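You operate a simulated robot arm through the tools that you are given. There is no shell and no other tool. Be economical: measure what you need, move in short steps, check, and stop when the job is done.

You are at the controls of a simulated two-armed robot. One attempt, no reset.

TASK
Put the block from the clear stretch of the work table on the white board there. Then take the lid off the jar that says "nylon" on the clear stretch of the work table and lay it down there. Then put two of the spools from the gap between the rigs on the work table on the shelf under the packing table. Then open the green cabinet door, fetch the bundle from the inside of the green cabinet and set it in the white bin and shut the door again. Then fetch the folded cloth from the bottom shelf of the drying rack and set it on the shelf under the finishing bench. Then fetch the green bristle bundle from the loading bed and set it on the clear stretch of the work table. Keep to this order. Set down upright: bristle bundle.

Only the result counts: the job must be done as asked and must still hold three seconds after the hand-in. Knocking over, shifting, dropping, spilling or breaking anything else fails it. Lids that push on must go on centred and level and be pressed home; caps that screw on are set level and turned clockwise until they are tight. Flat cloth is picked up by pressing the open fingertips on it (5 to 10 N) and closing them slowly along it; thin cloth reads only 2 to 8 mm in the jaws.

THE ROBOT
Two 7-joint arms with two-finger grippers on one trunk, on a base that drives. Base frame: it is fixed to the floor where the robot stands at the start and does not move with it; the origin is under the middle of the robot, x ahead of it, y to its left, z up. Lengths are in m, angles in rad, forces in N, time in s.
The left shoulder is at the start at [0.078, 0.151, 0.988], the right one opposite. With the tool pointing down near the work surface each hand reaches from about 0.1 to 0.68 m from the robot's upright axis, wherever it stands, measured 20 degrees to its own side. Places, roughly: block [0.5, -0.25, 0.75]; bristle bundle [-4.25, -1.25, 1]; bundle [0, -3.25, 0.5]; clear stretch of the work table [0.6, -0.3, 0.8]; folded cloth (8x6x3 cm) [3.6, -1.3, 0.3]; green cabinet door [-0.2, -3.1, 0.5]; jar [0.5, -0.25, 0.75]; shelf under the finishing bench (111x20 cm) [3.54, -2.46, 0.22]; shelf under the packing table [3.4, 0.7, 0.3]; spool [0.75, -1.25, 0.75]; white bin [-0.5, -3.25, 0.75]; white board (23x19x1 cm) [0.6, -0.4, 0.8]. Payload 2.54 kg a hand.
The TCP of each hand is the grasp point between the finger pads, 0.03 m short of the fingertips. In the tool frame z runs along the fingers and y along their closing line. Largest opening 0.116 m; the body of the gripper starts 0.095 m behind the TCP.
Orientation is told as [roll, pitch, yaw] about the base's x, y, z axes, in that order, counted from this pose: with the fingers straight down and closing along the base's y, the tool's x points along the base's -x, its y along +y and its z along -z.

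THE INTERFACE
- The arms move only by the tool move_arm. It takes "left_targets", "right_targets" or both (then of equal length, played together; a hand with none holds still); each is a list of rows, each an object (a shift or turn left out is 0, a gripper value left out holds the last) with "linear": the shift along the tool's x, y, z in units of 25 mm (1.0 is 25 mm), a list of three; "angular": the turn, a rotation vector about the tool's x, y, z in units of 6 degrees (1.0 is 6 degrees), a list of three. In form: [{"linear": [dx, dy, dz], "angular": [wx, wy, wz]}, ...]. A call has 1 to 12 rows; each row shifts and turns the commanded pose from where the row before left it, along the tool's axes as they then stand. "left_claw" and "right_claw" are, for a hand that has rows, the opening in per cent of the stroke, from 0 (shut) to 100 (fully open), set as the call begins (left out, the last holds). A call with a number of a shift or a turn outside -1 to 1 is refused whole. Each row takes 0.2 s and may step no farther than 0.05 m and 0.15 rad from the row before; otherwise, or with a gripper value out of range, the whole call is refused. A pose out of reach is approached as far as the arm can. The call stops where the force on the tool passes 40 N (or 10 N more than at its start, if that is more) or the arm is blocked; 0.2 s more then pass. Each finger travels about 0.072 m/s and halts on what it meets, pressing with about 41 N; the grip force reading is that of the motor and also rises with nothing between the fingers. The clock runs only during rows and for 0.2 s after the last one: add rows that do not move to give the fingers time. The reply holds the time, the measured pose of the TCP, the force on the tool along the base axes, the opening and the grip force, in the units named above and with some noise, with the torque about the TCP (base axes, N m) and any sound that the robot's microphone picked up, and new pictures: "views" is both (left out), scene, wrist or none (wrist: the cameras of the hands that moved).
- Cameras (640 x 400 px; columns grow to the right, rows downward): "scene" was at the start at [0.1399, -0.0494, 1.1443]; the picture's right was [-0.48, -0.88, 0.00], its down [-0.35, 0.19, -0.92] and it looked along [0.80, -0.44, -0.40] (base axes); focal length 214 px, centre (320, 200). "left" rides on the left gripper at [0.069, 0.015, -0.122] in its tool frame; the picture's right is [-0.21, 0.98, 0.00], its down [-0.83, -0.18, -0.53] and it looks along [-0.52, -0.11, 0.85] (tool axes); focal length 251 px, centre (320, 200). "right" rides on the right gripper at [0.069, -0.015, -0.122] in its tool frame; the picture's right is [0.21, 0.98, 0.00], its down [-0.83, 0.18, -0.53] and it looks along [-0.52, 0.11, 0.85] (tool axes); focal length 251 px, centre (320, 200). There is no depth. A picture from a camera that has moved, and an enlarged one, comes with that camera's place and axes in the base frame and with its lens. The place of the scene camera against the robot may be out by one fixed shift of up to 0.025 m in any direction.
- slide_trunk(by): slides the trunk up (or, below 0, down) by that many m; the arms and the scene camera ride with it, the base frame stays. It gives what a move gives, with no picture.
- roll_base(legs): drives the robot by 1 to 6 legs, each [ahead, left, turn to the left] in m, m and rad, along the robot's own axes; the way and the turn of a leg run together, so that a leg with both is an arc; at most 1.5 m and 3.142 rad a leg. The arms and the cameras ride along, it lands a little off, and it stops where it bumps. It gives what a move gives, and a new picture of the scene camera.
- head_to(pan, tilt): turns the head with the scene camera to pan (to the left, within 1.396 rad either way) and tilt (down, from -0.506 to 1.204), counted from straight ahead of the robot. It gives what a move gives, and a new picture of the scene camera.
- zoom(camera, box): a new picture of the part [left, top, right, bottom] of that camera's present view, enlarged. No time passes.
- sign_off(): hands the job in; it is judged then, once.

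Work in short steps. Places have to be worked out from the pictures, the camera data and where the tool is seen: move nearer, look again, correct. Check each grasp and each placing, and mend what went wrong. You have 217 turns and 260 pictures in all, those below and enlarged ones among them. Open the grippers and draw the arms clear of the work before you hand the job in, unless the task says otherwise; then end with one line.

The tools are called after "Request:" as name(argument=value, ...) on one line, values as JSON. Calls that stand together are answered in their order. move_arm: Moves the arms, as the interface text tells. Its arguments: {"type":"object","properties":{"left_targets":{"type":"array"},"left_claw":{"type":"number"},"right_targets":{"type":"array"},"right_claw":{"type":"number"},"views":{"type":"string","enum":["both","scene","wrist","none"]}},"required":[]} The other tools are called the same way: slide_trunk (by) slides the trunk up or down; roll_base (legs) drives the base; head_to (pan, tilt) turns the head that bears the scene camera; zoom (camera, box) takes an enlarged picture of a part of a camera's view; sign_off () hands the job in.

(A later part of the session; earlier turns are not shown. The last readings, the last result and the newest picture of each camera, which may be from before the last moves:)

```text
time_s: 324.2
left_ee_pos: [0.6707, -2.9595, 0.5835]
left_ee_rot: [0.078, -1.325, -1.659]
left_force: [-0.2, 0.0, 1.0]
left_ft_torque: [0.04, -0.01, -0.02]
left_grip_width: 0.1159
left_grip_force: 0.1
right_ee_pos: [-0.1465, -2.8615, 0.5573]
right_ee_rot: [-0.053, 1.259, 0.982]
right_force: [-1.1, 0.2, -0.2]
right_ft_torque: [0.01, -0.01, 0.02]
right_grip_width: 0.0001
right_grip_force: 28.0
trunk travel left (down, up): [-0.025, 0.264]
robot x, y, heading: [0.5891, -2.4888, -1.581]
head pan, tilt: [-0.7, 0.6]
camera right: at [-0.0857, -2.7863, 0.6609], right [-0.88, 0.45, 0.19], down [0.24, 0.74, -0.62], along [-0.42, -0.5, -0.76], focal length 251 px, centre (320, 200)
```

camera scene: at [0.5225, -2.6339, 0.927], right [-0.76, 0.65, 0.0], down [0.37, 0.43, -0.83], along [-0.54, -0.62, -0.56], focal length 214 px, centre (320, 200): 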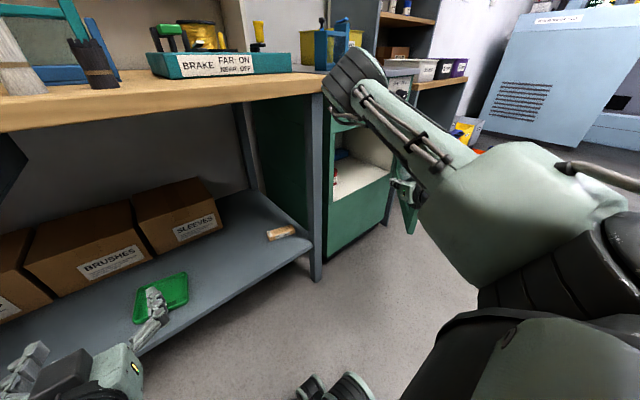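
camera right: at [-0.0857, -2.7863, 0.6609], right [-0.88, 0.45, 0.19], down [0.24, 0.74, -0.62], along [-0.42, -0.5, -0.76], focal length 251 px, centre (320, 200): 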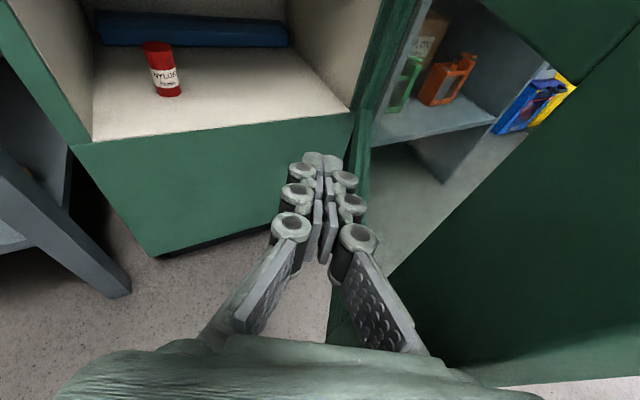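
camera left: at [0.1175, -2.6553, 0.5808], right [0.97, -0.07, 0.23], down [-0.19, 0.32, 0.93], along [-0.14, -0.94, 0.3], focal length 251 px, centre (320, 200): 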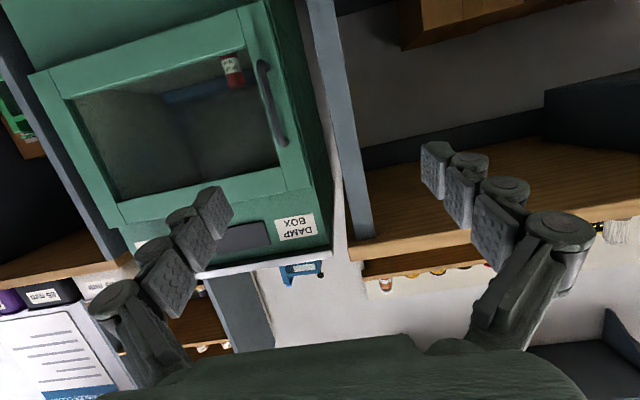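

The door is wide open, and the bundle triangulates to (−0.083, −3.246, 0.442). I back the hand out, turn it straight again, and move the base closer.

Request:
move_arm(right_targets=[{"linear": [0, -0.5, -0.8]}, {"linear": [0, -0.5, -0.8]}, {"linear": [0, -0.5, -0.8]}, {"linear": [0, 0, -0.8]}, {"angular": [0.953, 0, -0.302]}, {"angular": [0.953, 0, -0.302]}, {"angular": [0.953, 0, -0.302]}, {"angular": [0.953, 0, -0.302]}, {"angular": [0.953, 0, -0.302]}, {"angular": [0.5, 0, -0.158]}], right_claw=100, views="none")

Request:
roll_base(legs=[[0.13, -0.08, 0.008]])

Request:
move_arm(right_targets=[{}], views="wrist")

```text
time_s: 326.4
left_ee_pos: [0.6704, -2.9597, 0.5837]
left_ee_rot: [0.078, -1.326, -1.656]
left_force: [0.0, 0.3, -0.9]
left_ft_torque: [0.01, -0.01, 0.02]
left_grip_width: 0.1162
left_grip_force: 0.1
right_ee_pos: [-0.0752, -2.8119, 0.5836]
right_ee_rot: [-0.061, 1.266, 1.549]
right_force: [-0.2, -0.4, 0.2]
right_ft_torque: [0.01, 0.01, 0.02]
right_grip_width: 0.1161
right_grip_force: 0.0
trunk travel left (down, up): [-0.025, 0.264]
robot x, y, heading: [0.5914, -2.4951, -1.581]
head pan, tilt: [-0.7, 0.6]
```

```text
time_s: 327.9
left_ee_pos: [0.5966, -3.0852, 0.583]
left_ee_rot: [0.077, -1.327, -1.648]
left_force: [0.2, -1.0, 0.6]
left_ft_torque: [-0.01, 0.03, -0.03]
left_grip_width: 0.1158
left_grip_force: 0.0
right_ee_pos: [-0.1506, -2.9447, 0.5836]
right_ee_rot: [-0.065, 1.267, 1.556]
right_force: [0.6, 1.2, 0.7]
right_ft_torque: [-0.04, 0.0, -0.03]
right_grip_width: 0.1161
right_grip_force: 0.0
trunk travel left (down, up): [-0.025, 0.264]
robot x, y, heading: [0.5127, -2.6202, -1.573]
head pan, tilt: [-0.7, 0.6]
camera scene: at [0.4452, -2.7608, 0.9269], right [-0.76, 0.65, 0.0], down [0.36, 0.43, -0.83], along [-0.53, -0.63, -0.56], focal length 214 px, centre (320, 200)
```

scene: 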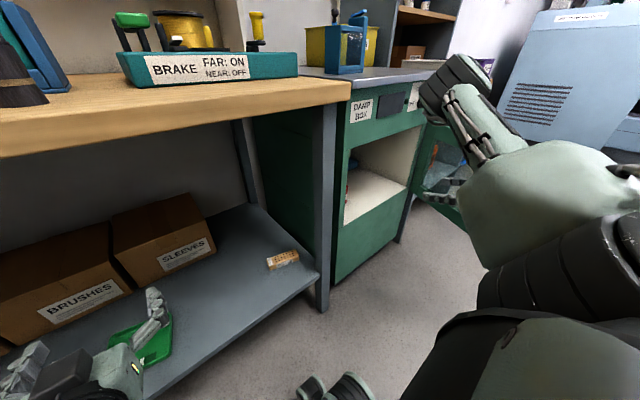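

```text
time_s: 328.3
left_ee_pos: [0.5969, -3.084, 0.5843]
left_ee_rot: [0.077, -1.324, -1.648]
left_force: [1.0, 0.5, -0.4]
left_ft_torque: [-0.01, -0.02, 0.01]
left_grip_width: 0.1161
left_grip_force: 0.1
right_ee_pos: [-0.1493, -2.9454, 0.5827]
right_ee_rot: [-0.063, 1.264, 1.556]
right_force: [0.4, -0.2, -0.5]
right_ft_torque: [-0.02, -0.02, 0.03]
right_grip_width: 0.1159
right_grip_force: 0.1
trunk travel left (down, up): [-0.025, 0.264]
robot x, y, heading: [0.5093, -2.6199, -1.569]
head pan, tilt: [-0.7, 0.6]
camera right: at [-0.1413, -2.8486, 0.6856], right [-0.98, -0.11, 0.19], down [-0.2, 0.75, -0.63], along [-0.07, -0.65, -0.75], focal length 251 px, centre (320, 200)
```

right: 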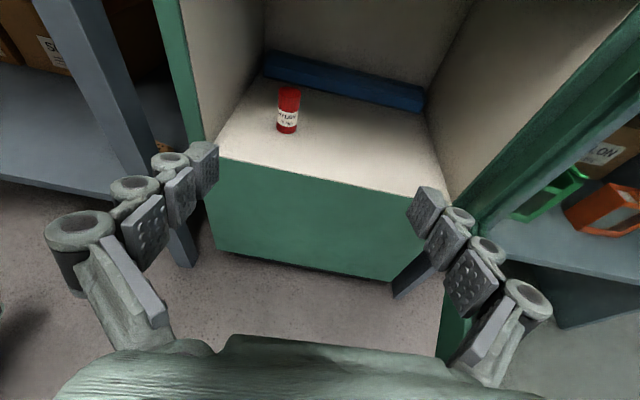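

The bundle is confirmed at (−0.084, −3.246, 0.444). I move in most of the way.

Request:
move_arm(right_targets=[{"linear": [0, -0.5, 0.9]}, {"linear": [0, -0.5, 0.9]}, {"linear": [0, -0.5, 0.9]}, {"linear": [-0.1, -0.5, 0.9]}, {"linear": [-0.15, 0, 0.9]}, {"linear": [-0.15, 0, 0.9]}, {"linear": [-0.2, 0, 0.9]}, {"linear": [-0.2, 0, 0.9]}, {"linear": [-0.2, 0, 0.9]}], views="wrist")

```text
time_s: 330.3
left_ee_pos: [0.5964, -3.0841, 0.5836]
left_ee_rot: [0.077, -1.326, -1.65]
left_force: [0.2, -0.1, 0.6]
left_ft_torque: [-0.01, 0.0, 0.01]
left_grip_width: 0.1159
left_grip_force: 0.2
right_ee_pos: [-0.0921, -3.1281, 0.4996]
right_ee_rot: [-0.063, 1.267, 1.555]
right_force: [-0.3, -0.2, 0.4]
right_ft_torque: [0.0, -0.01, 0.01]
right_grip_width: 0.116
right_grip_force: 0.0
trunk travel left (down, up): [-0.025, 0.264]
robot x, y, heading: [0.5097, -2.6203, -1.574]
head pan, tilt: [-0.7, 0.6]
camera right: at [-0.0822, -3.0314, 0.6036], right [-0.98, -0.11, 0.19], down [-0.2, 0.75, -0.63], along [-0.07, -0.65, -0.75], focal length 251 px, centre (320, 200)
```

right: 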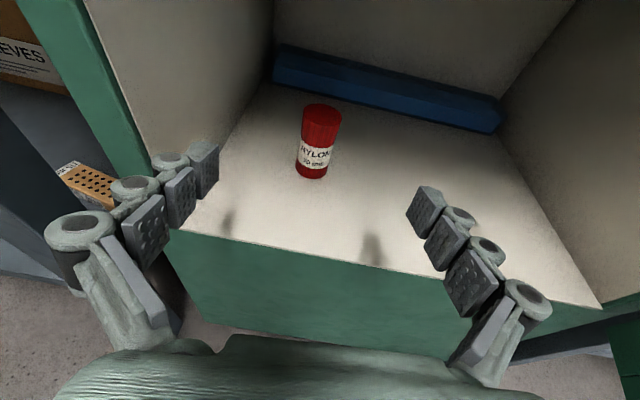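

Well aligned. I advance the last 12 cm and close.

Request:
move_arm(right_targets=[{"linear": [-0.12, 0, 0.95]}, {"linear": [-0.12, 0, 0.95]}, {"linear": [-0.12, 0, 0.95]}, {"linear": [-0.12, 0, 0.95]}, {"linear": [-0.12, 0, 0.95]}], views="none")

Request:
move_arm(right_targets=[{}, {}, {}, {}, {}], right_claw=0, views="wrist")

```text
time_s: 331.5
left_ee_pos: [0.597, -3.0855, 0.5836]
left_ee_rot: [0.076, -1.328, -1.646]
left_force: [0.4, 0.2, 0.5]
left_ft_torque: [0.0, 0.04, 0.01]
left_grip_width: 0.1158
left_grip_force: 0.1
right_ee_pos: [-0.084, -3.2365, 0.4502]
right_ee_rot: [-0.064, 1.268, 1.554]
right_force: [0.5, -0.4, -0.1]
right_ft_torque: [0.01, -0.04, 0.02]
right_grip_width: 0.1161
right_grip_force: 0.1
trunk travel left (down, up): [-0.025, 0.264]
robot x, y, heading: [0.5127, -2.6193, -1.57]
head pan, tilt: [-0.7, 0.6]
```

```text
time_s: 332.7
left_ee_pos: [0.5968, -3.0847, 0.5829]
left_ee_rot: [0.076, -1.326, -1.648]
left_force: [-0.2, 0.2, 0.1]
left_ft_torque: [-0.01, -0.02, -0.02]
left_grip_width: 0.116
left_grip_force: 0.0
right_ee_pos: [-0.0848, -3.2372, 0.4503]
right_ee_rot: [-0.064, 1.266, 1.556]
right_force: [-0.4, -0.3, -0.1]
right_ft_torque: [0.03, 0.04, 0.0]
right_grip_width: 0.0358
right_grip_force: 40.9
trunk travel left (down, up): [-0.025, 0.264]
robot x, y, heading: [0.5106, -2.6192, -1.573]
head pan, tilt: [-0.7, 0.6]
camera right: at [-0.0751, -3.1413, 0.5534], right [-0.98, -0.11, 0.19], down [-0.2, 0.75, -0.63], along [-0.07, -0.65, -0.75], focal length 251 px, centre (320, 200)
```

right: 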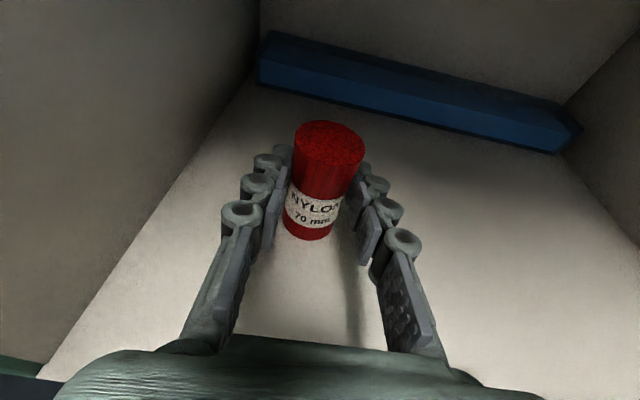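

Bundle gripped at 36 mm. I lift slightly and withdraw straight out.

Request:
move_arm(right_targets=[{"linear": [0.8, 0, -0.25]}, {"linear": [0.3, 0, -0.9]}, {"linear": [0.1, 0, -0.95]}, {"linear": [0, 0, -0.95]}, {"linear": [0, 0, -0.95]}, {"linear": [0, 0, -0.95]}, {"linear": [0, 0, -0.95]}, {"linear": [0, 0, -0.95]}, {"linear": [0, 0, -0.95]}, {"linear": [0, 0, -0.95]}, {"linear": [0, 0, -0.95]}, {"linear": [0, 0, -0.95]}], views="both")

```text
time_s: 335.3
left_ee_pos: [0.5976, -3.0852, 0.583]
left_ee_rot: [0.078, -1.327, -1.647]
left_force: [1.1, 0.4, -0.7]
left_ft_torque: [0.0, 0.0, 0.02]
left_grip_width: 0.116
left_grip_force: 0.0
right_ee_pos: [-0.099, -2.9898, 0.5562]
right_ee_rot: [-0.065, 1.266, 1.556]
right_force: [1.0, -0.2, -0.9]
right_ft_torque: [0.03, 0.01, 0.01]
right_grip_width: 0.0354
right_grip_force: 41.6
trunk travel left (down, up): [-0.025, 0.264]
robot x, y, heading: [0.5147, -2.6199, -1.575]
head pan, tilt: [-0.7, 0.6]
camera scene: at [0.4452, -2.7609, 0.9268], right [-0.76, 0.65, 0.0], down [0.36, 0.43, -0.82], along [-0.53, -0.63, -0.57], focal length 214 px, centre (320, 200)
camera right: at [-0.0901, -2.8941, 0.6599], right [-0.98, -0.11, 0.19], down [-0.2, 0.75, -0.63], along [-0.07, -0.65, -0.75], focal length 251 px, centre (320, 200)
```

scene: 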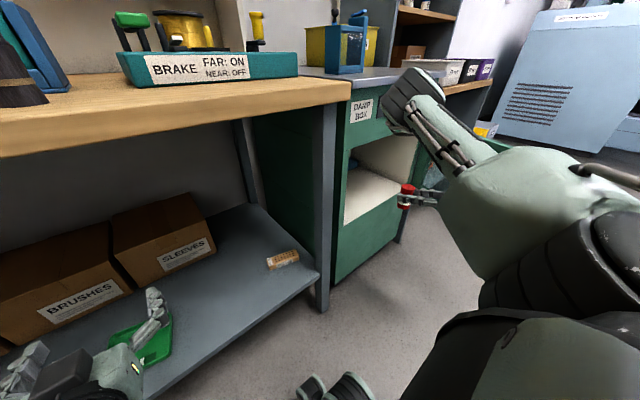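
right: 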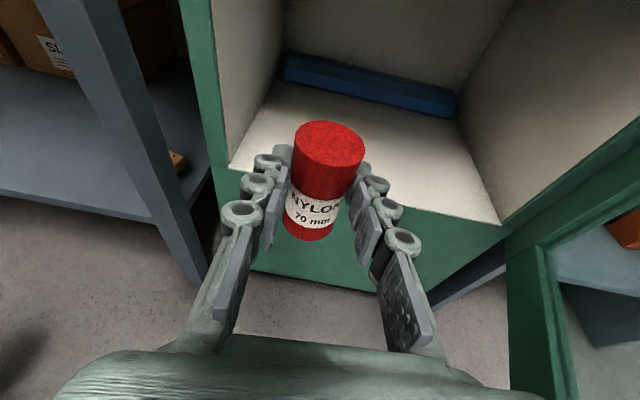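

The bundle is out. I back the base up, raise the trunk, and go over to the white bin right of the cabinet, looking first.

Request:
roll_base(legs=[[-0.32, 0, 0], [0, -0.55, 0]])

Request:
slide_trunk(by=0.25)

Request:
head_to(pan=-0.6, tilt=0.5)

```text
time_s: 341.4
left_ee_pos: [0.167, -2.7701, 0.5826]
left_ee_rot: [0.073, -1.327, -1.631]
left_force: [0.8, 0.3, -1.3]
left_ft_torque: [0.01, -0.02, 0.03]
left_grip_width: 0.116
left_grip_force: 0.2
right_ee_pos: [-0.5225, -2.6818, 0.5569]
right_ee_rot: [-0.128, 1.267, 1.523]
right_force: [3.0, 2.2, 1.0]
right_ft_torque: [-0.02, 0.09, 0.08]
right_grip_width: 0.0355
right_grip_force: 41.3
trunk travel left (down, up): [-0.025, 0.264]
robot x, y, heading: [0.0738, -2.3055, -1.559]
head pan, tilt: [-0.7, 0.6]
stopped in leg 2: the force on the tool passed its limit at 65 N (the readings are from after the stop); the commanded pose is now the measured one
camera scene: at [0.0114, -2.4463, 0.9268], right [-0.77, 0.64, 0.0], down [0.36, 0.44, -0.83], along [-0.53, -0.64, -0.56], focal length 214 px, centre (320, 200)
```

scene: 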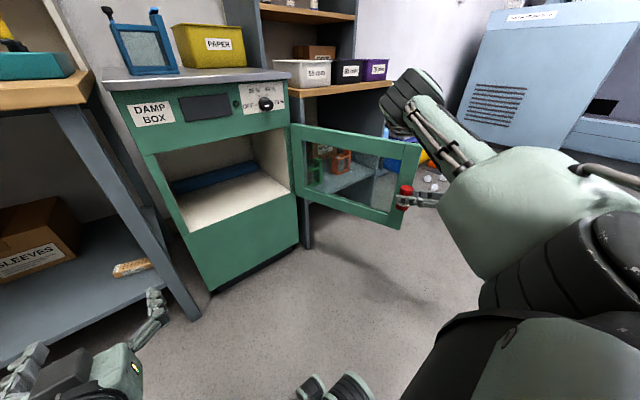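

```text
time_s: 343.9
left_ee_pos: [0.1672, -2.7686, 0.8332]
left_ee_rot: [0.076, -1.325, -1.636]
left_force: [-0.3, 0.1, -0.3]
left_ft_torque: [0.04, 0.02, -0.02]
left_grip_width: 0.116
left_grip_force: 0.1
right_ee_pos: [-0.524, -2.6819, 0.8053]
right_ee_rot: [-0.129, 1.267, 1.525]
right_force: [0.7, -0.1, -0.5]
right_ft_torque: [0.02, 0.01, -0.01]
right_grip_width: 0.0351
right_grip_force: 40.9
trunk travel left (down, up): [-0.275, 0.014]
robot x, y, heading: [0.0775, -2.3046, -1.558]
head pan, tilt: [-0.7, 0.6]
```

```text
time_s: 344.6
left_ee_pos: [0.1668, -2.7678, 0.8328]
left_ee_rot: [0.078, -1.326, -1.636]
left_force: [0.6, 0.9, 0.7]
left_ft_torque: [0.02, 0.04, 0.02]
left_grip_width: 0.1161
left_grip_force: 0.1
right_ee_pos: [-0.5231, -2.6819, 0.8061]
right_ee_rot: [-0.126, 1.265, 1.524]
right_force: [-0.2, -0.2, -0.6]
right_ft_torque: [0.04, -0.02, 0.0]
right_grip_width: 0.0355
right_grip_force: 41.3
trunk travel left (down, up): [-0.275, 0.014]
robot x, y, heading: [0.0766, -2.3079, -1.559]
head pan, tilt: [-0.6, 0.499]
camera scene: at [0.0166, -2.4538, 1.1859], right [-0.83, 0.56, 0.0], down [0.27, 0.4, -0.88], along [-0.49, -0.73, -0.48], focal length 214 px, centre (320, 200)
```

scene: 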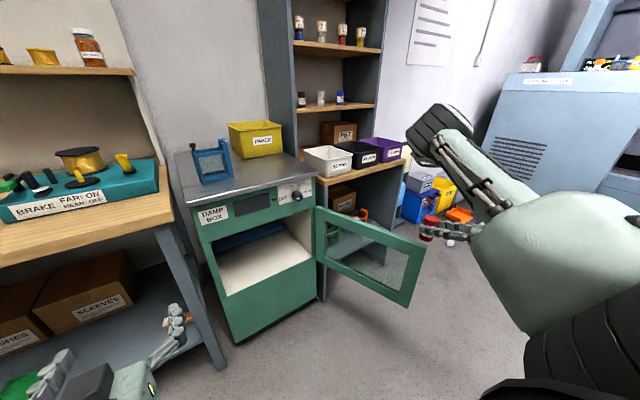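

The bundle nudged the door further open, but it is still held. I raise the hand well above counter height, then move in toward the bin.

Request:
move_arm(right_targets=[{"linear": [0.95, 0, -0.3]}, {"linear": [0.95, 0, -0.3]}, {"linear": [0.95, 0, -0.3]}, {"linear": [0.95, 0, -0.3]}, {"linear": [0.95, 0, -0.3]}, {"linear": [0.95, 0, -0.3]}, {"linear": [0.95, 0, -0.3]}, {"linear": [0.95, 0, -0.3]}], views="none")

Request:
roll_base(legs=[[0.2, -0.08, 0]])

Request:
move_arm(right_targets=[{}], views="wrist")

```text
time_s: 346.4
left_ee_pos: [0.168, -2.7681, 0.8328]
left_ee_rot: [0.075, -1.326, -1.637]
left_force: [0.0, 0.3, 0.0]
left_ft_torque: [0.03, 0.03, -0.02]
left_grip_width: 0.1159
left_grip_force: 0.1
right_ee_pos: [-0.5287, -2.6819, 1.007]
right_ee_rot: [-0.127, 1.265, 1.526]
right_force: [-0.1, 0.5, -0.7]
right_ft_torque: [-0.01, -0.01, -0.01]
right_grip_width: 0.0353
right_grip_force: 40.9
trunk travel left (down, up): [-0.275, 0.014]
robot x, y, heading: [0.0772, -2.3058, -1.563]
head pan, tilt: [-0.6, 0.499]
```

```text
time_s: 348.1
left_ee_pos: [0.0923, -2.9747, 0.8321]
left_ee_rot: [0.077, -1.327, -1.637]
left_force: [0.1, 0.2, 0.6]
left_ft_torque: [-0.03, 0.03, -0.03]
left_grip_width: 0.1159
left_grip_force: 0.0
right_ee_pos: [-0.6055, -2.8894, 1.0049]
right_ee_rot: [-0.127, 1.265, 1.523]
right_force: [-0.5, -0.7, -0.5]
right_ft_torque: [0.02, 0.0, 0.01]
right_grip_width: 0.0355
right_grip_force: 40.7
trunk travel left (down, up): [-0.275, 0.014]
robot x, y, heading: [0.0048, -2.5135, -1.561]
head pan, tilt: [-0.6, 0.499]
camera scene: at [-0.0596, -2.6609, 1.1859], right [-0.83, 0.56, 0.0], down [0.27, 0.4, -0.88], along [-0.49, -0.73, -0.48], focal length 214 px, centre (320, 200)
```

scene: 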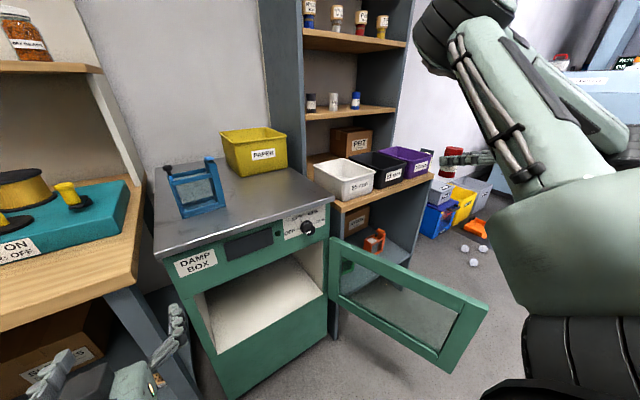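

```text
time_s: 348.5
left_ee_pos: [0.0912, -2.9733, 0.8335]
left_ee_rot: [0.075, -1.325, -1.631]
left_force: [-0.1, -0.9, 0.2]
left_ft_torque: [0.04, 0.0, 0.01]
left_grip_width: 0.116
left_grip_force: 0.2
right_ee_pos: [-0.6065, -2.8888, 1.006]
right_ee_rot: [-0.127, 1.265, 1.527]
right_force: [-0.7, -0.4, 0.2]
right_ft_torque: [-0.04, -0.01, 0.0]
right_grip_width: 0.0355
right_grip_force: 41.1
trunk travel left (down, up): [-0.275, 0.014]
robot x, y, heading: [-0.0002, -2.5109, -1.56]
head pan, tilt: [-0.6, 0.499]
camera right: at [-0.6016, -2.7927, 1.1087], right [-0.98, -0.14, 0.17], down [-0.21, 0.74, -0.64], along [-0.04, -0.66, -0.75], focal length 251 px, centre (320, 200)
```

right: 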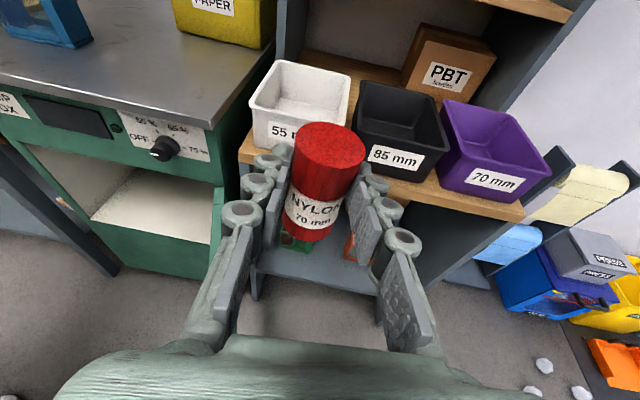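

Intersecting both views puts the white bin's rim centre at (−0.544, −3.23, 0.884). I drive 10 cm closer and extend over it.

Request:
roll_base(legs=[[0.1, 0, 0]])

Request:
move_arm(right_targets=[{"linear": [0.117, -0.108, 0.88]}, {"linear": [0.117, -0.108, 0.88]}, {"linear": [0.117, -0.108, 0.88]}, {"linear": [0.117, -0.108, 0.88]}, {"linear": [0.117, -0.108, 0.88]}, {"linear": [0.117, -0.108, 0.88]}, {"linear": [0.117, -0.108, 0.88]}, {"linear": [0.117, -0.108, 0.88]}, {"linear": [0.117, -0.108, 0.88]}, {"linear": [0.117, -0.108, 0.88]}], views="both")

```text
time_s: 349.6
left_ee_pos: [0.0936, -3.0774, 0.8328]
left_ee_rot: [0.075, -1.325, -1.632]
left_force: [0.4, -0.4, 0.5]
left_ft_torque: [0.02, -0.01, 0.04]
left_grip_width: 0.1159
left_grip_force: 0.1
right_ee_pos: [-0.6041, -2.9911, 1.0054]
right_ee_rot: [-0.127, 1.266, 1.525]
right_force: [0.3, -0.4, -0.4]
right_ft_torque: [-0.01, 0.0, 0.0]
right_grip_width: 0.0353
right_grip_force: 40.8
trunk travel left (down, up): [-0.275, 0.014]
robot x, y, heading: [0.0003, -2.6145, -1.564]
head pan, tilt: [-0.6, 0.499]
camera scene: at [-0.0581, -2.7621, 1.1859], right [-0.83, 0.56, 0.0], down [0.27, 0.4, -0.88], along [-0.49, -0.73, -0.48], focal length 214 px, centre (320, 200)
```

scene: 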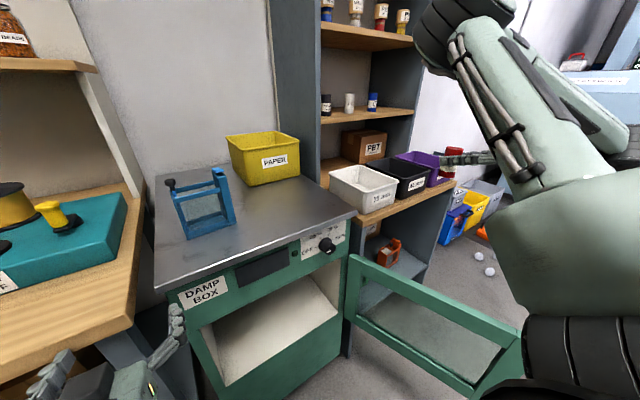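

```text
time_s: 351.9
left_ee_pos: [0.0923, -3.0759, 0.8329]
left_ee_rot: [0.077, -1.327, -1.635]
left_force: [-0.7, -0.7, 0.1]
left_ft_torque: [0.01, -0.03, -0.03]
left_grip_width: 0.116
left_grip_force: 0.0
right_ee_pos: [-0.5594, -3.2077, 0.9684]
right_ee_rot: [-0.129, 1.266, 1.524]
right_force: [-0.3, -1.0, -1.1]
right_ft_torque: [0.02, 0.01, 0.0]
right_grip_width: 0.0358
right_grip_force: 41.0
trunk travel left (down, up): [-0.275, 0.014]
robot x, y, heading: [-0.0014, -2.6157, -1.559]
head pan, tilt: [-0.6, 0.499]
camera scene: at [-0.0581, -2.762, 1.1859], right [-0.83, 0.56, 0.0], down [0.27, 0.4, -0.88], along [-0.49, -0.73, -0.48], focal length 214 px, centre (320, 200)
camera right: at [-0.5552, -3.111, 1.0714], right [-0.98, -0.14, 0.17], down [-0.21, 0.74, -0.64], along [-0.04, -0.66, -0.75], focal length 251 px, centre (320, 200)
```

scene: 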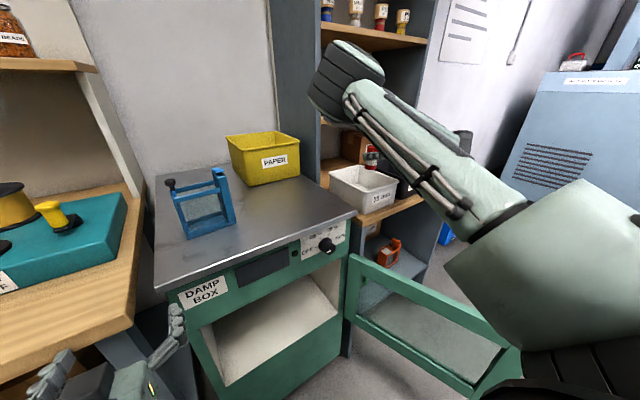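
right: 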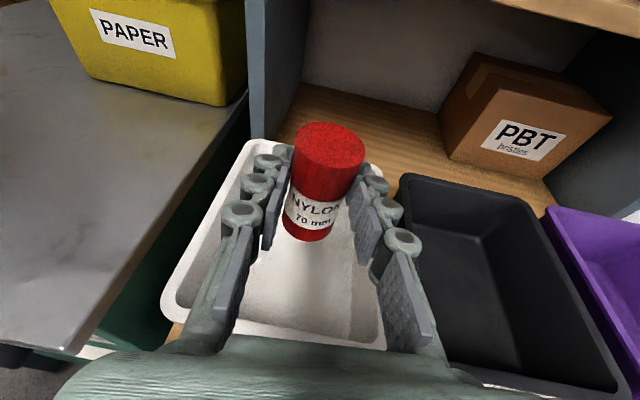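

The bin spans x −0.478…−0.627, y −3.157…−3.345. I move to its middle-back and lower so that the bundle dips inside.

Request:
move_arm(right_targets=[{"linear": [-0.1, 0, 0.78]}, {"linear": [-0.4, 0, 0.78]}, {"linear": [-0.8, 0, 0.78]}, {"linear": [-0.8, 0, 0.5]}, {"linear": [-0.8, 0, 0.2]}, {"linear": [-0.3, 0, 0.0]}], views="wrist")

```text
time_s: 353.4
left_ee_pos: [0.0938, -3.0757, 0.833]
left_ee_rot: [0.064, -1.328, -1.623]
left_force: [0.3, 0.2, -0.6]
left_ft_torque: [-0.02, 0.01, -0.02]
left_grip_width: 0.1159
left_grip_force: 0.0
right_ee_pos: [-0.5523, -3.2556, 0.8826]
right_ee_rot: [-0.066, 1.287, 1.587]
right_force: [0.6, -2.8, 17.7]
right_ft_torque: [1.9, 0.69, 0.01]
right_grip_width: 0.0357
right_grip_force: 40.8
trunk travel left (down, up): [-0.275, 0.014]
robot x, y, heading: [-0.0017, -2.6169, -1.559]
head pan, tilt: [-0.6, 0.499]
stopped in row 6 (right hand): the force on the tool passed its limit at 42 N (the readings are from after the stop); the commanded pose is now the measured one
camera right: at [-0.5463, -3.1572, 0.9828], right [-0.97, -0.14, 0.19], down [-0.23, 0.73, -0.65], along [-0.05, -0.67, -0.74], focal length 251 px, centre (320, 200)
```

right: 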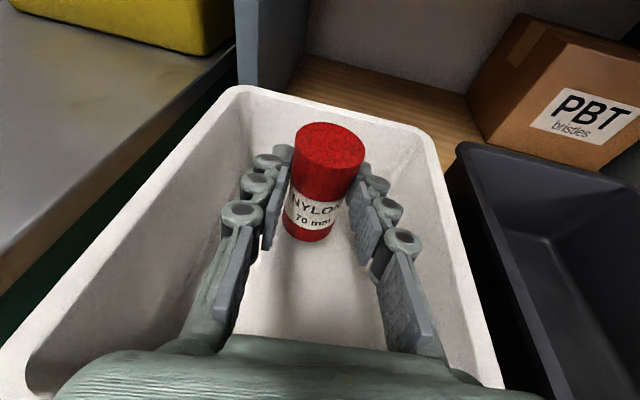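

The hand's underside touches the bin's front rim. I lift 6 mm and release the bundle into the bin.

Request:
move_arm(right_targets=[{"linear": [0.25, 0, 0]}], views="none")

Request:
move_arm(right_targets=[{}, {}, {}, {"linear": [0.6, 0, -0.2]}, {"linear": [0.9, 0, -0.3]}, {"linear": [0.9, 0, -0.3]}, {"linear": [0.9, 0, -0.3]}], right_claw=65, views="wrist")

```text
time_s: 353.8
left_ee_pos: [0.0932, -3.0763, 0.8329]
left_ee_rot: [0.072, -1.327, -1.629]
left_force: [0.7, 0.0, -0.3]
left_ft_torque: [0.02, -0.01, 0.01]
left_grip_width: 0.1159
left_grip_force: 0.0
right_ee_pos: [-0.5531, -3.2556, 0.8809]
right_ee_rot: [-0.097, 1.277, 1.552]
right_force: [1.4, -1.3, 3.8]
right_ft_torque: [0.47, 0.2, -0.1]
right_grip_width: 0.0356
right_grip_force: 40.9
trunk travel left (down, up): [-0.275, 0.014]
robot x, y, heading: [0.0036, -2.6105, -1.557]
head pan, tilt: [-0.6, 0.499]
```

```text
time_s: 355.4
left_ee_pos: [0.093, -3.0766, 0.834]
left_ee_rot: [0.074, -1.325, -1.635]
left_force: [0.6, -0.2, 1.3]
left_ft_torque: [0.02, 0.05, 0.0]
left_grip_width: 0.1162
left_grip_force: 0.1
right_ee_pos: [-0.5587, -3.2559, 0.9683]
right_ee_rot: [-0.093, 1.278, 1.557]
right_force: [-0.6, 1.0, 0.2]
right_ft_torque: [-0.03, 0.0, 0.0]
right_grip_width: 0.0754
right_grip_force: 0.1
trunk travel left (down, up): [-0.275, 0.014]
robot x, y, heading: [-0.0009, -2.6121, -1.562]
head pan, tilt: [-0.6, 0.499]
camera right: at [-0.553, -3.1571, 1.0696], right [-0.97, -0.13, 0.18], down [-0.22, 0.73, -0.64], along [-0.05, -0.66, -0.75], focal length 251 px, centre (320, 200)
```

right: 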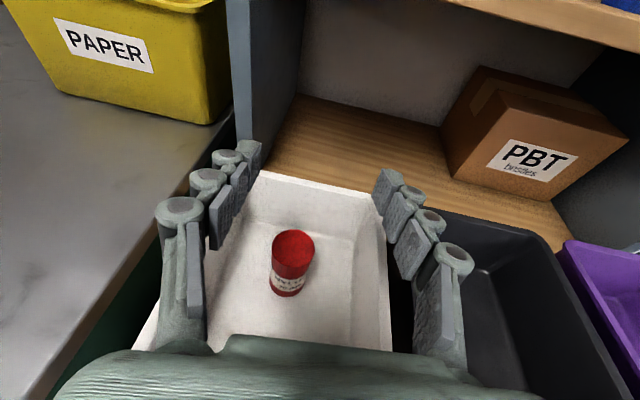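

The bundle stands in the white bin. Now to shut the door: I back away, shift right of the open door, and lower the closed right hand on its outer side.

Request:
move_arm(right_targets=[{"linear": [0.6, 0, -0.6]}, {"linear": [0.3, 0, -0.9]}, {"linear": [0, 0, -0.9]}, {"linear": [0, 0, -0.9]}, {"linear": [0, 0, -0.9]}], right_claw=0, views="none")

Request:
roll_base(legs=[[-0.27, 0, 0], [0, -0.15, 0]])

Request:
slide_trunk(by=-0.27)

Request:
head_to(pan=-0.6, tilt=0.6)

```text
time_s: 356.6
left_ee_pos: [0.0928, -3.0774, 0.8332]
left_ee_rot: [0.075, -1.328, -1.632]
left_force: [-0.1, 0.7, -0.7]
left_ft_torque: [-0.02, -0.04, 0.01]
left_grip_width: 0.1159
left_grip_force: 0.1
right_ee_pos: [-0.5661, -3.1599, 1.0199]
right_ee_rot: [-0.096, 1.278, 1.556]
right_force: [0.6, -0.3, -0.7]
right_ft_torque: [-0.03, 0.01, 0.02]
right_grip_width: 0.0001
right_grip_force: 29.0
trunk travel left (down, up): [-0.275, 0.014]
robot x, y, heading: [0.0005, -2.6126, -1.558]
head pan, tilt: [-0.6, 0.499]
```

```text
time_s: 360.2
left_ee_pos: [-0.0622, -2.802, 0.8338]
left_ee_rot: [0.077, -1.327, -1.642]
left_force: [0.8, 0.9, -0.5]
left_ft_torque: [0.03, 0.0, -0.02]
left_grip_width: 0.116
left_grip_force: 0.0
right_ee_pos: [-0.7206, -2.8812, 1.0209]
right_ee_rot: [-0.093, 1.278, 1.549]
right_force: [-0.7, -0.6, -0.1]
right_ft_torque: [0.01, 0.01, -0.01]
right_grip_width: 0.0
right_grip_force: 28.5
trunk travel left (down, up): [-0.275, 0.014]
robot x, y, heading: [-0.1468, -2.3364, -1.567]
head pan, tilt: [-0.6, 0.499]
camera scene: at [-0.2098, -2.4859, 1.186], right [-0.83, 0.56, 0.0], down [0.27, 0.4, -0.88], along [-0.49, -0.73, -0.48], focal length 214 px, centre (320, 200)
```

scene: 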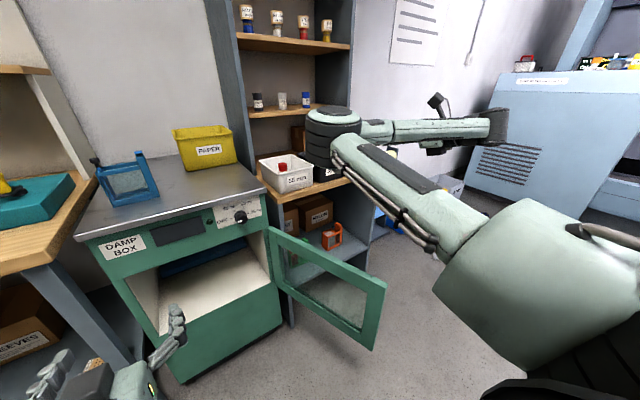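

```text
time_s: 363.0
left_ee_pos: [-0.0611, -2.8021, 0.5632]
left_ee_rot: [0.076, -1.328, -1.64]
left_force: [0.9, 0.2, 1.3]
left_ft_torque: [-0.01, -0.01, -0.02]
left_grip_width: 0.1161
left_grip_force: 0.0
right_ee_pos: [-0.7198, -2.8801, 0.7508]
right_ee_rot: [-0.09, 1.277, 1.55]
right_force: [0.0, 0.0, -0.3]
right_ft_torque: [0.0, -0.01, -0.01]
right_grip_width: 0.0
right_grip_force: 28.8
trunk travel left (down, up): [-0.005, 0.284]
robot x, y, heading: [-0.1477, -2.3343, -1.565]
head pan, tilt: [-0.6, 0.499]
```

```text
time_s: 363.7
left_ee_pos: [-0.0613, -2.8008, 0.5634]
left_ee_rot: [0.074, -1.328, -1.638]
left_force: [0.1, 0.8, -0.5]
left_ft_torque: [0.01, 0.05, -0.02]
left_grip_width: 0.116
left_grip_force: 0.1
right_ee_pos: [-0.7203, -2.8802, 0.7496]
right_ee_rot: [-0.093, 1.278, 1.549]
right_force: [0.3, -0.6, 0.1]
right_ft_torque: [-0.01, -0.02, -0.02]
right_grip_width: 0.0
right_grip_force: 28.9
trunk travel left (down, up): [-0.005, 0.284]
robot x, y, heading: [-0.1526, -2.339, -1.566]
head pan, tilt: [-0.6, 0.6]
camera scene: at [-0.2082, -2.4837, 0.9069], right [-0.83, 0.56, 0.0], down [0.32, 0.47, -0.83], along [-0.46, -0.68, -0.56], focal length 214 px, centre (320, 200)
```

scene: 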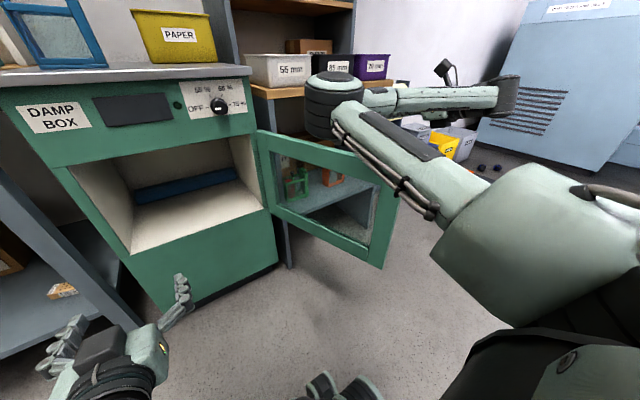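

I'll use the left fist, which is at door height, to push the door from outside. I back up, go around its edge to the right, and forward again.

Request:
move_arm(left_targets=[{}, {}, {}], left_claw=0, views="none")

Request:
roll_base(legs=[[-0.24, 0, 0], [0, -0.56, 0], [0.2, 0, 0]])

Request:
head_to(pan=0.2, tilt=0.6)

```text
time_s: 364.5
left_ee_pos: [-0.0614, -2.8021, 0.5634]
left_ee_rot: [0.075, -1.328, -1.64]
left_force: [0.3, -0.6, 0.6]
left_ft_torque: [0.01, -0.03, -0.01]
left_grip_width: 0.0066
left_grip_force: 2.5
right_ee_pos: [-0.7202, -2.8798, 0.75]
right_ee_rot: [-0.092, 1.278, 1.55]
right_force: [-0.1, -1.0, -0.4]
right_ft_torque: [0.02, 0.0, 0.01]
right_grip_width: 0.0001
right_grip_force: 29.0
trunk travel left (down, up): [-0.005, 0.284]
robot x, y, heading: [-0.1488, -2.3393, -1.569]
head pan, tilt: [-0.6, 0.6]
```

```text
time_s: 373.1
left_ee_pos: [-0.6377, -2.7613, 0.5639]
left_ee_rot: [0.074, -1.326, -1.645]
left_force: [-0.3, 0.7, 0.3]
left_ft_torque: [-0.05, -0.04, -0.03]
left_grip_width: 0.0
left_grip_force: 28.9
right_ee_pos: [-1.2975, -2.8378, 0.7498]
right_ee_rot: [-0.093, 1.278, 1.545]
right_force: [-0.2, -1.4, 1.0]
right_ft_torque: [-0.02, 0.02, 0.03]
right_grip_width: 0.0
right_grip_force: 28.7
trunk travel left (down, up): [-0.005, 0.284]
robot x, y, heading: [-0.726, -2.2978, -1.57]
head pan, tilt: [-0.6, 0.6]
camera scene: at [-0.7833, -2.4436, 0.9069], right [-0.82, 0.57, 0.0], down [0.32, 0.47, -0.83], along [-0.47, -0.68, -0.56], focal length 214 px, centre (320, 200)
```

scene: 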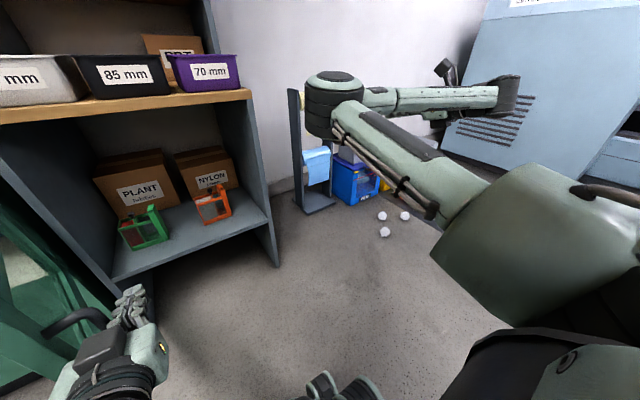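

```text
time_s: 374.2
left_ee_pos: [-0.6387, -2.7624, 0.5642]
left_ee_rot: [0.075, -1.326, -1.647]
left_force: [-0.3, 0.2, 0.1]
left_ft_torque: [0.01, 0.03, -0.01]
left_grip_width: 0.0001
left_grip_force: 29.0
right_ee_pos: [-1.2992, -2.8367, 0.7505]
right_ee_rot: [-0.093, 1.277, 1.544]
right_force: [-0.9, -0.7, -0.1]
right_ft_torque: [0.05, 0.0, 0.0]
right_grip_width: 0.0
right_grip_force: 28.7
trunk travel left (down, up): [-0.005, 0.284]
robot x, y, heading: [-0.7256, -2.3003, -1.571]
head pan, tilt: [0.201, 0.6]
camera scene: at [-0.7158, -2.4574, 0.9069], right [-0.98, -0.2, 0.0], down [-0.11, 0.55, -0.83], along [0.16, -0.81, -0.56], focal length 214 px, centre (320, 200)
```

scene: 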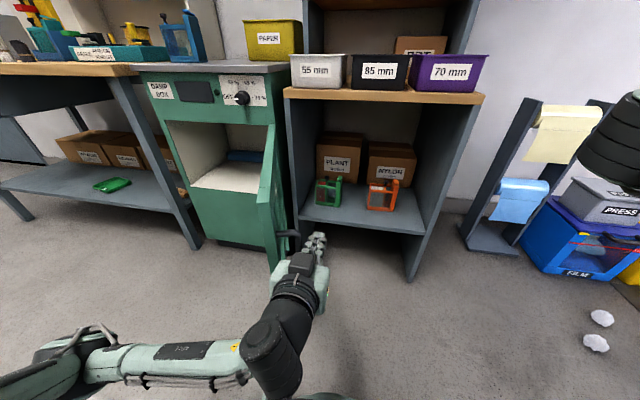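

The left fist is just outside the door handle. I push the door closed by driving left.

Request:
roll_base(legs=[[0, 0.25, 0]])

```text
time_s: 377.1
left_ee_pos: [-0.3959, -2.7633, 0.5646]
left_ee_rot: [0.074, -1.326, -1.65]
left_force: [0.1, 0.6, -0.2]
left_ft_torque: [0.02, 0.02, 0.02]
left_grip_width: 0.0
left_grip_force: 28.8
right_ee_pos: [-1.0567, -2.8338, 0.7513]
right_ee_rot: [-0.093, 1.277, 1.539]
right_force: [0.1, 0.0, 0.2]
right_ft_torque: [0.02, -0.03, -0.01]
right_grip_width: 0.0001
right_grip_force: 28.5
trunk travel left (down, up): [-0.005, 0.284]
robot x, y, heading: [-0.4782, -2.2958, -1.58]
head pan, tilt: [0.201, 0.6]
camera scene: at [-0.4726, -2.4584, 0.9069], right [-0.98, -0.19, 0.0], down [-0.11, 0.55, -0.83], along [0.16, -0.81, -0.56], focal length 214 px, centre (320, 200)
```

scene: 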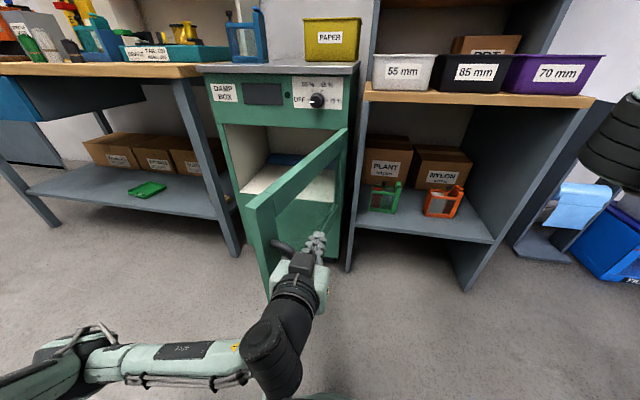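

The door is closing nicely. I continue left with a bit of forward.

Request:
roll_base(legs=[[0.05, 0.2, 0], [0.1, 0.12, 0]])

```text
time_s: 381.1
left_ee_pos: [-0.0714, -2.9146, 0.5638]
left_ee_rot: [0.075, -1.327, -1.646]
left_force: [0.0, -0.6, -0.3]
left_ft_torque: [0.03, -0.01, 0.01]
left_grip_width: 0.0
left_grip_force: 28.7
right_ee_pos: [-0.7344, -2.9905, 0.7507]
right_ee_rot: [-0.092, 1.277, 1.546]
right_force: [-0.3, -0.7, 0.1]
right_ft_torque: [-0.02, -0.02, -0.01]
right_grip_width: 0.0003
right_grip_force: 28.8
trunk travel left (down, up): [-0.005, 0.284]
robot x, y, heading: [-0.1617, -2.4515, -1.57]
head pan, tilt: [0.201, 0.6]
camera scene: at [-0.1516, -2.61, 0.9069], right [-0.98, -0.2, 0.0], down [-0.11, 0.55, -0.83], along [0.17, -0.81, -0.56], focal length 214 px, centre (320, 200)
```

scene: 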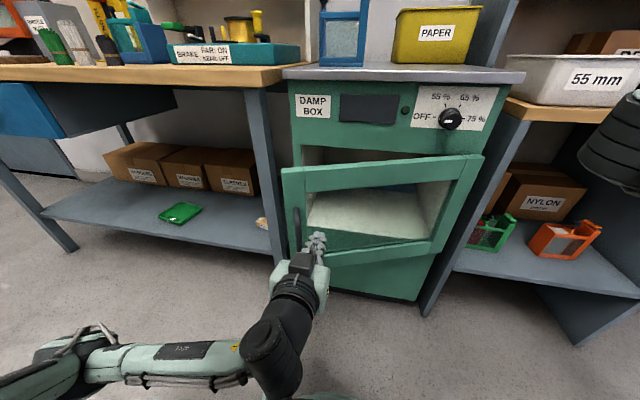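

The door is about 20° open. I push it the rest of the way with the left arm only, keeping the right elbow clear of the bins.

Request:
move_arm(left_targets=[{"linear": [-0.15, 0, 0.6]}, {"linear": [-0.15, 0, 0.6]}, {"linear": [-0.15, 0, 0.6]}, {"linear": [-0.15, 0, 0.6]}, {"linear": [-0.15, 0, 0.6]}, {"linear": [-0.15, 0, 0.6]}, {"linear": [-0.15, 0, 0.6]}, {"linear": [-0.15, 0, 0.6]}, {"linear": [-0.15, 0, 0.6]}, {"linear": [-0.15, 0, 0.6]}, {"linear": [-0.15, 0, 0.6]}, {"linear": [-0.15, 0, 0.6]}], views="scene")

```text
time_s: 383.7
left_ee_pos: [-0.0611, -3.0977, 0.5569]
left_ee_rot: [0.189, -1.312, -1.748]
left_force: [0.5, 31.1, -2.7]
left_ft_torque: [0.0, 0.22, -0.01]
left_grip_width: 0.006
left_grip_force: 29.2
right_ee_pos: [-0.7318, -2.988, 0.7551]
right_ee_rot: [-0.087, 1.281, 1.551]
right_force: [0.1, 0.4, -0.3]
right_ft_torque: [-0.02, 0.04, 0.01]
right_grip_width: 0.0
right_grip_force: 28.8
trunk travel left (down, up): [-0.005, 0.284]
robot x, y, heading: [-0.1617, -2.4499, -1.569]
head pan, tilt: [0.201, 0.6]
camera scene: at [-0.1507, -2.6069, 0.9086], right [-0.98, -0.2, 0.0], down [-0.11, 0.55, -0.83], along [0.17, -0.81, -0.56], focal length 214 px, centre (320, 200)
```

scene: 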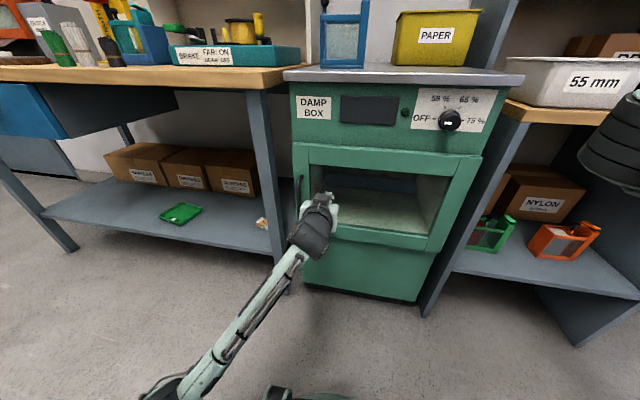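

The door is shut, pressing at 31 N. I withdraw the left hand, back the base away and verify.

Request:
move_arm(left_targets=[{"linear": [0.15, 0, -0.8]}, {"linear": [0.15, 0, -0.8]}, {"linear": [0.15, 0, -0.8]}, {"linear": [0.15, 0, -0.8]}, {"linear": [0.15, 0, -0.8]}], views="none")

Request:
roll_base(legs=[[-0.15, 0.3, 0]])

```text
time_s: 384.8
left_ee_pos: [-0.035, -3.0211, 0.5634]
left_ee_rot: [0.687, -1.299, -2.223]
left_force: [-0.1, 0.2, 0.4]
left_ft_torque: [0.01, 0.01, 0.05]
left_grip_width: 0.0001
left_grip_force: 28.9
right_ee_pos: [-0.7314, -2.9914, 0.7476]
right_ee_rot: [-0.095, 1.278, 1.543]
right_force: [0.4, 0.0, -0.4]
right_ft_torque: [-0.03, -0.01, 0.03]
right_grip_width: 0.0
right_grip_force: 28.3
trunk travel left (down, up): [-0.005, 0.284]
robot x, y, heading: [-0.1561, -2.4475, -1.57]
head pan, tilt: [0.201, 0.6]
stopped in row 5 (left hand): the arm was blocked; the commanded pose is now the measured one
```

```text
time_s: 388.3
left_ee_pos: [0.2615, -2.87, 0.5681]
left_ee_rot: [0.678, -1.3, -2.22]
left_force: [0.8, 0.5, -0.4]
left_ft_torque: [0.0, 0.03, 0.05]
left_grip_width: 0.0
left_grip_force: 28.5
right_ee_pos: [-0.4357, -2.8356, 0.7524]
right_ee_rot: [-0.094, 1.276, 1.542]
right_force: [-0.7, 0.1, 0.1]
right_ft_torque: [-0.02, 0.01, -0.04]
right_grip_width: 0.0
right_grip_force: 28.3
trunk travel left (down, up): [-0.005, 0.284]
robot x, y, heading: [0.1378, -2.2997, -1.577]
head pan, tilt: [0.201, 0.6]
camera scene: at [0.1475, -2.4581, 0.9068], right [-0.98, -0.2, 0.0], down [-0.11, 0.55, -0.83], along [0.16, -0.81, -0.56], focal length 214 px, centre (320, 200)
```

scene: 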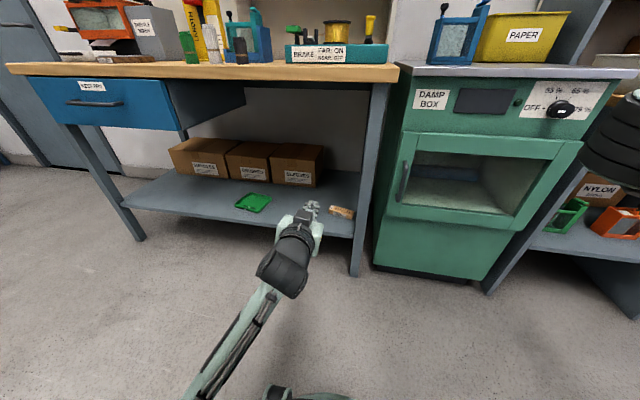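

The door is flush shut and the bundle is in the bin. Next is the cloth: I strafe to x ≈ 2.2 and turn to face the drying rack side.

Request:
roll_base(legs=[[0.0, 1.05, 0], [0, 1.05, 0], [0, 0, 1.577]])

Request:
head_to(pan=0.3, tilt=0.4)

```text
time_s: 412.5
left_ee_pos: [2.8036, -2.1932, 0.5681]
left_ee_rot: [0.675, -1.301, -0.649]
left_force: [-0.7, -0.4, -0.8]
left_ft_torque: [0.01, -0.01, 0.01]
left_grip_width: 0.0001
left_grip_force: 28.6
right_ee_pos: [2.7683, -2.8886, 0.7512]
right_ee_rot: [-0.092, 1.277, 3.111]
right_force: [-0.1, -0.3, 0.2]
right_ft_torque: [-0.02, 0.01, -0.01]
right_grip_width: 0.0
right_grip_force: 28.7
trunk travel left (down, up): [-0.005, 0.284]
robot x, y, heading: [2.2319, -2.3167, -0.0]
head pan, tilt: [0.201, 0.6]
camera scene: at [2.377, -2.3012, 0.9069], right [0.19, -0.98, 0.0], down [-0.55, -0.11, -0.83], along [0.81, 0.16, -0.56], focal length 214 px, centre (320, 200)
```

scene: 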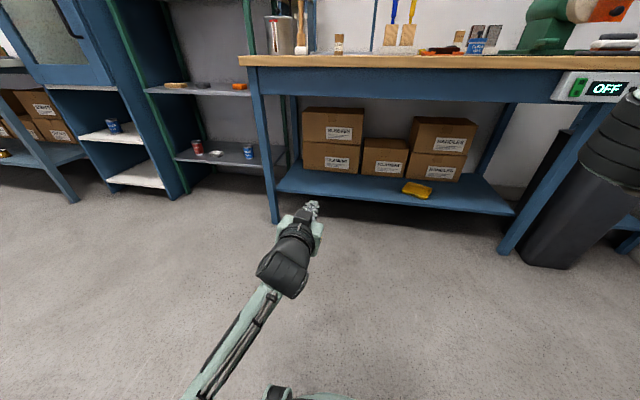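

```text
time_s: 413.2
left_ee_pos: [2.8028, -2.1928, 0.5678]
left_ee_rot: [0.677, -1.3, -0.65]
left_force: [-0.2, -0.3, 0.0]
left_ft_torque: [0.0, 0.0, -0.03]
left_grip_width: 0.0001
left_grip_force: 28.7
right_ee_pos: [2.768, -2.8903, 0.7513]
right_ee_rot: [-0.093, 1.277, 3.111]
right_force: [0.3, -0.3, 0.2]
right_ft_torque: [-0.02, 0.01, 0.0]
right_grip_width: 0.0
right_grip_force: 29.0
trunk travel left (down, up): [-0.005, 0.284]
robot x, y, heading: [2.232, -2.3132, -0.008]
head pan, tilt: [0.3, 0.4]
camera scene: at [2.3789, -2.2915, 0.9251], right [0.29, -0.96, 0.0], down [-0.37, -0.11, -0.92], along [0.88, 0.27, -0.39], focal length 214 px, centre (320, 200)
```

scene: 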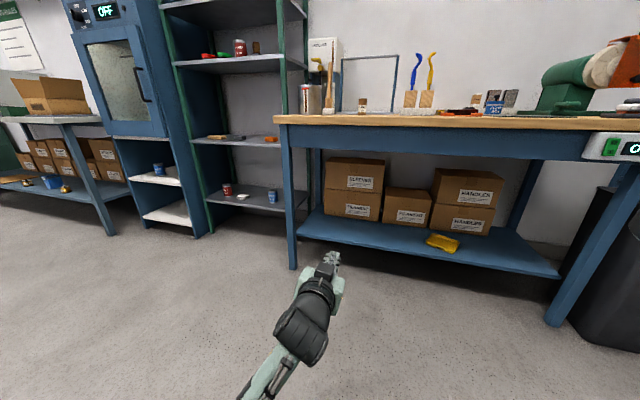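

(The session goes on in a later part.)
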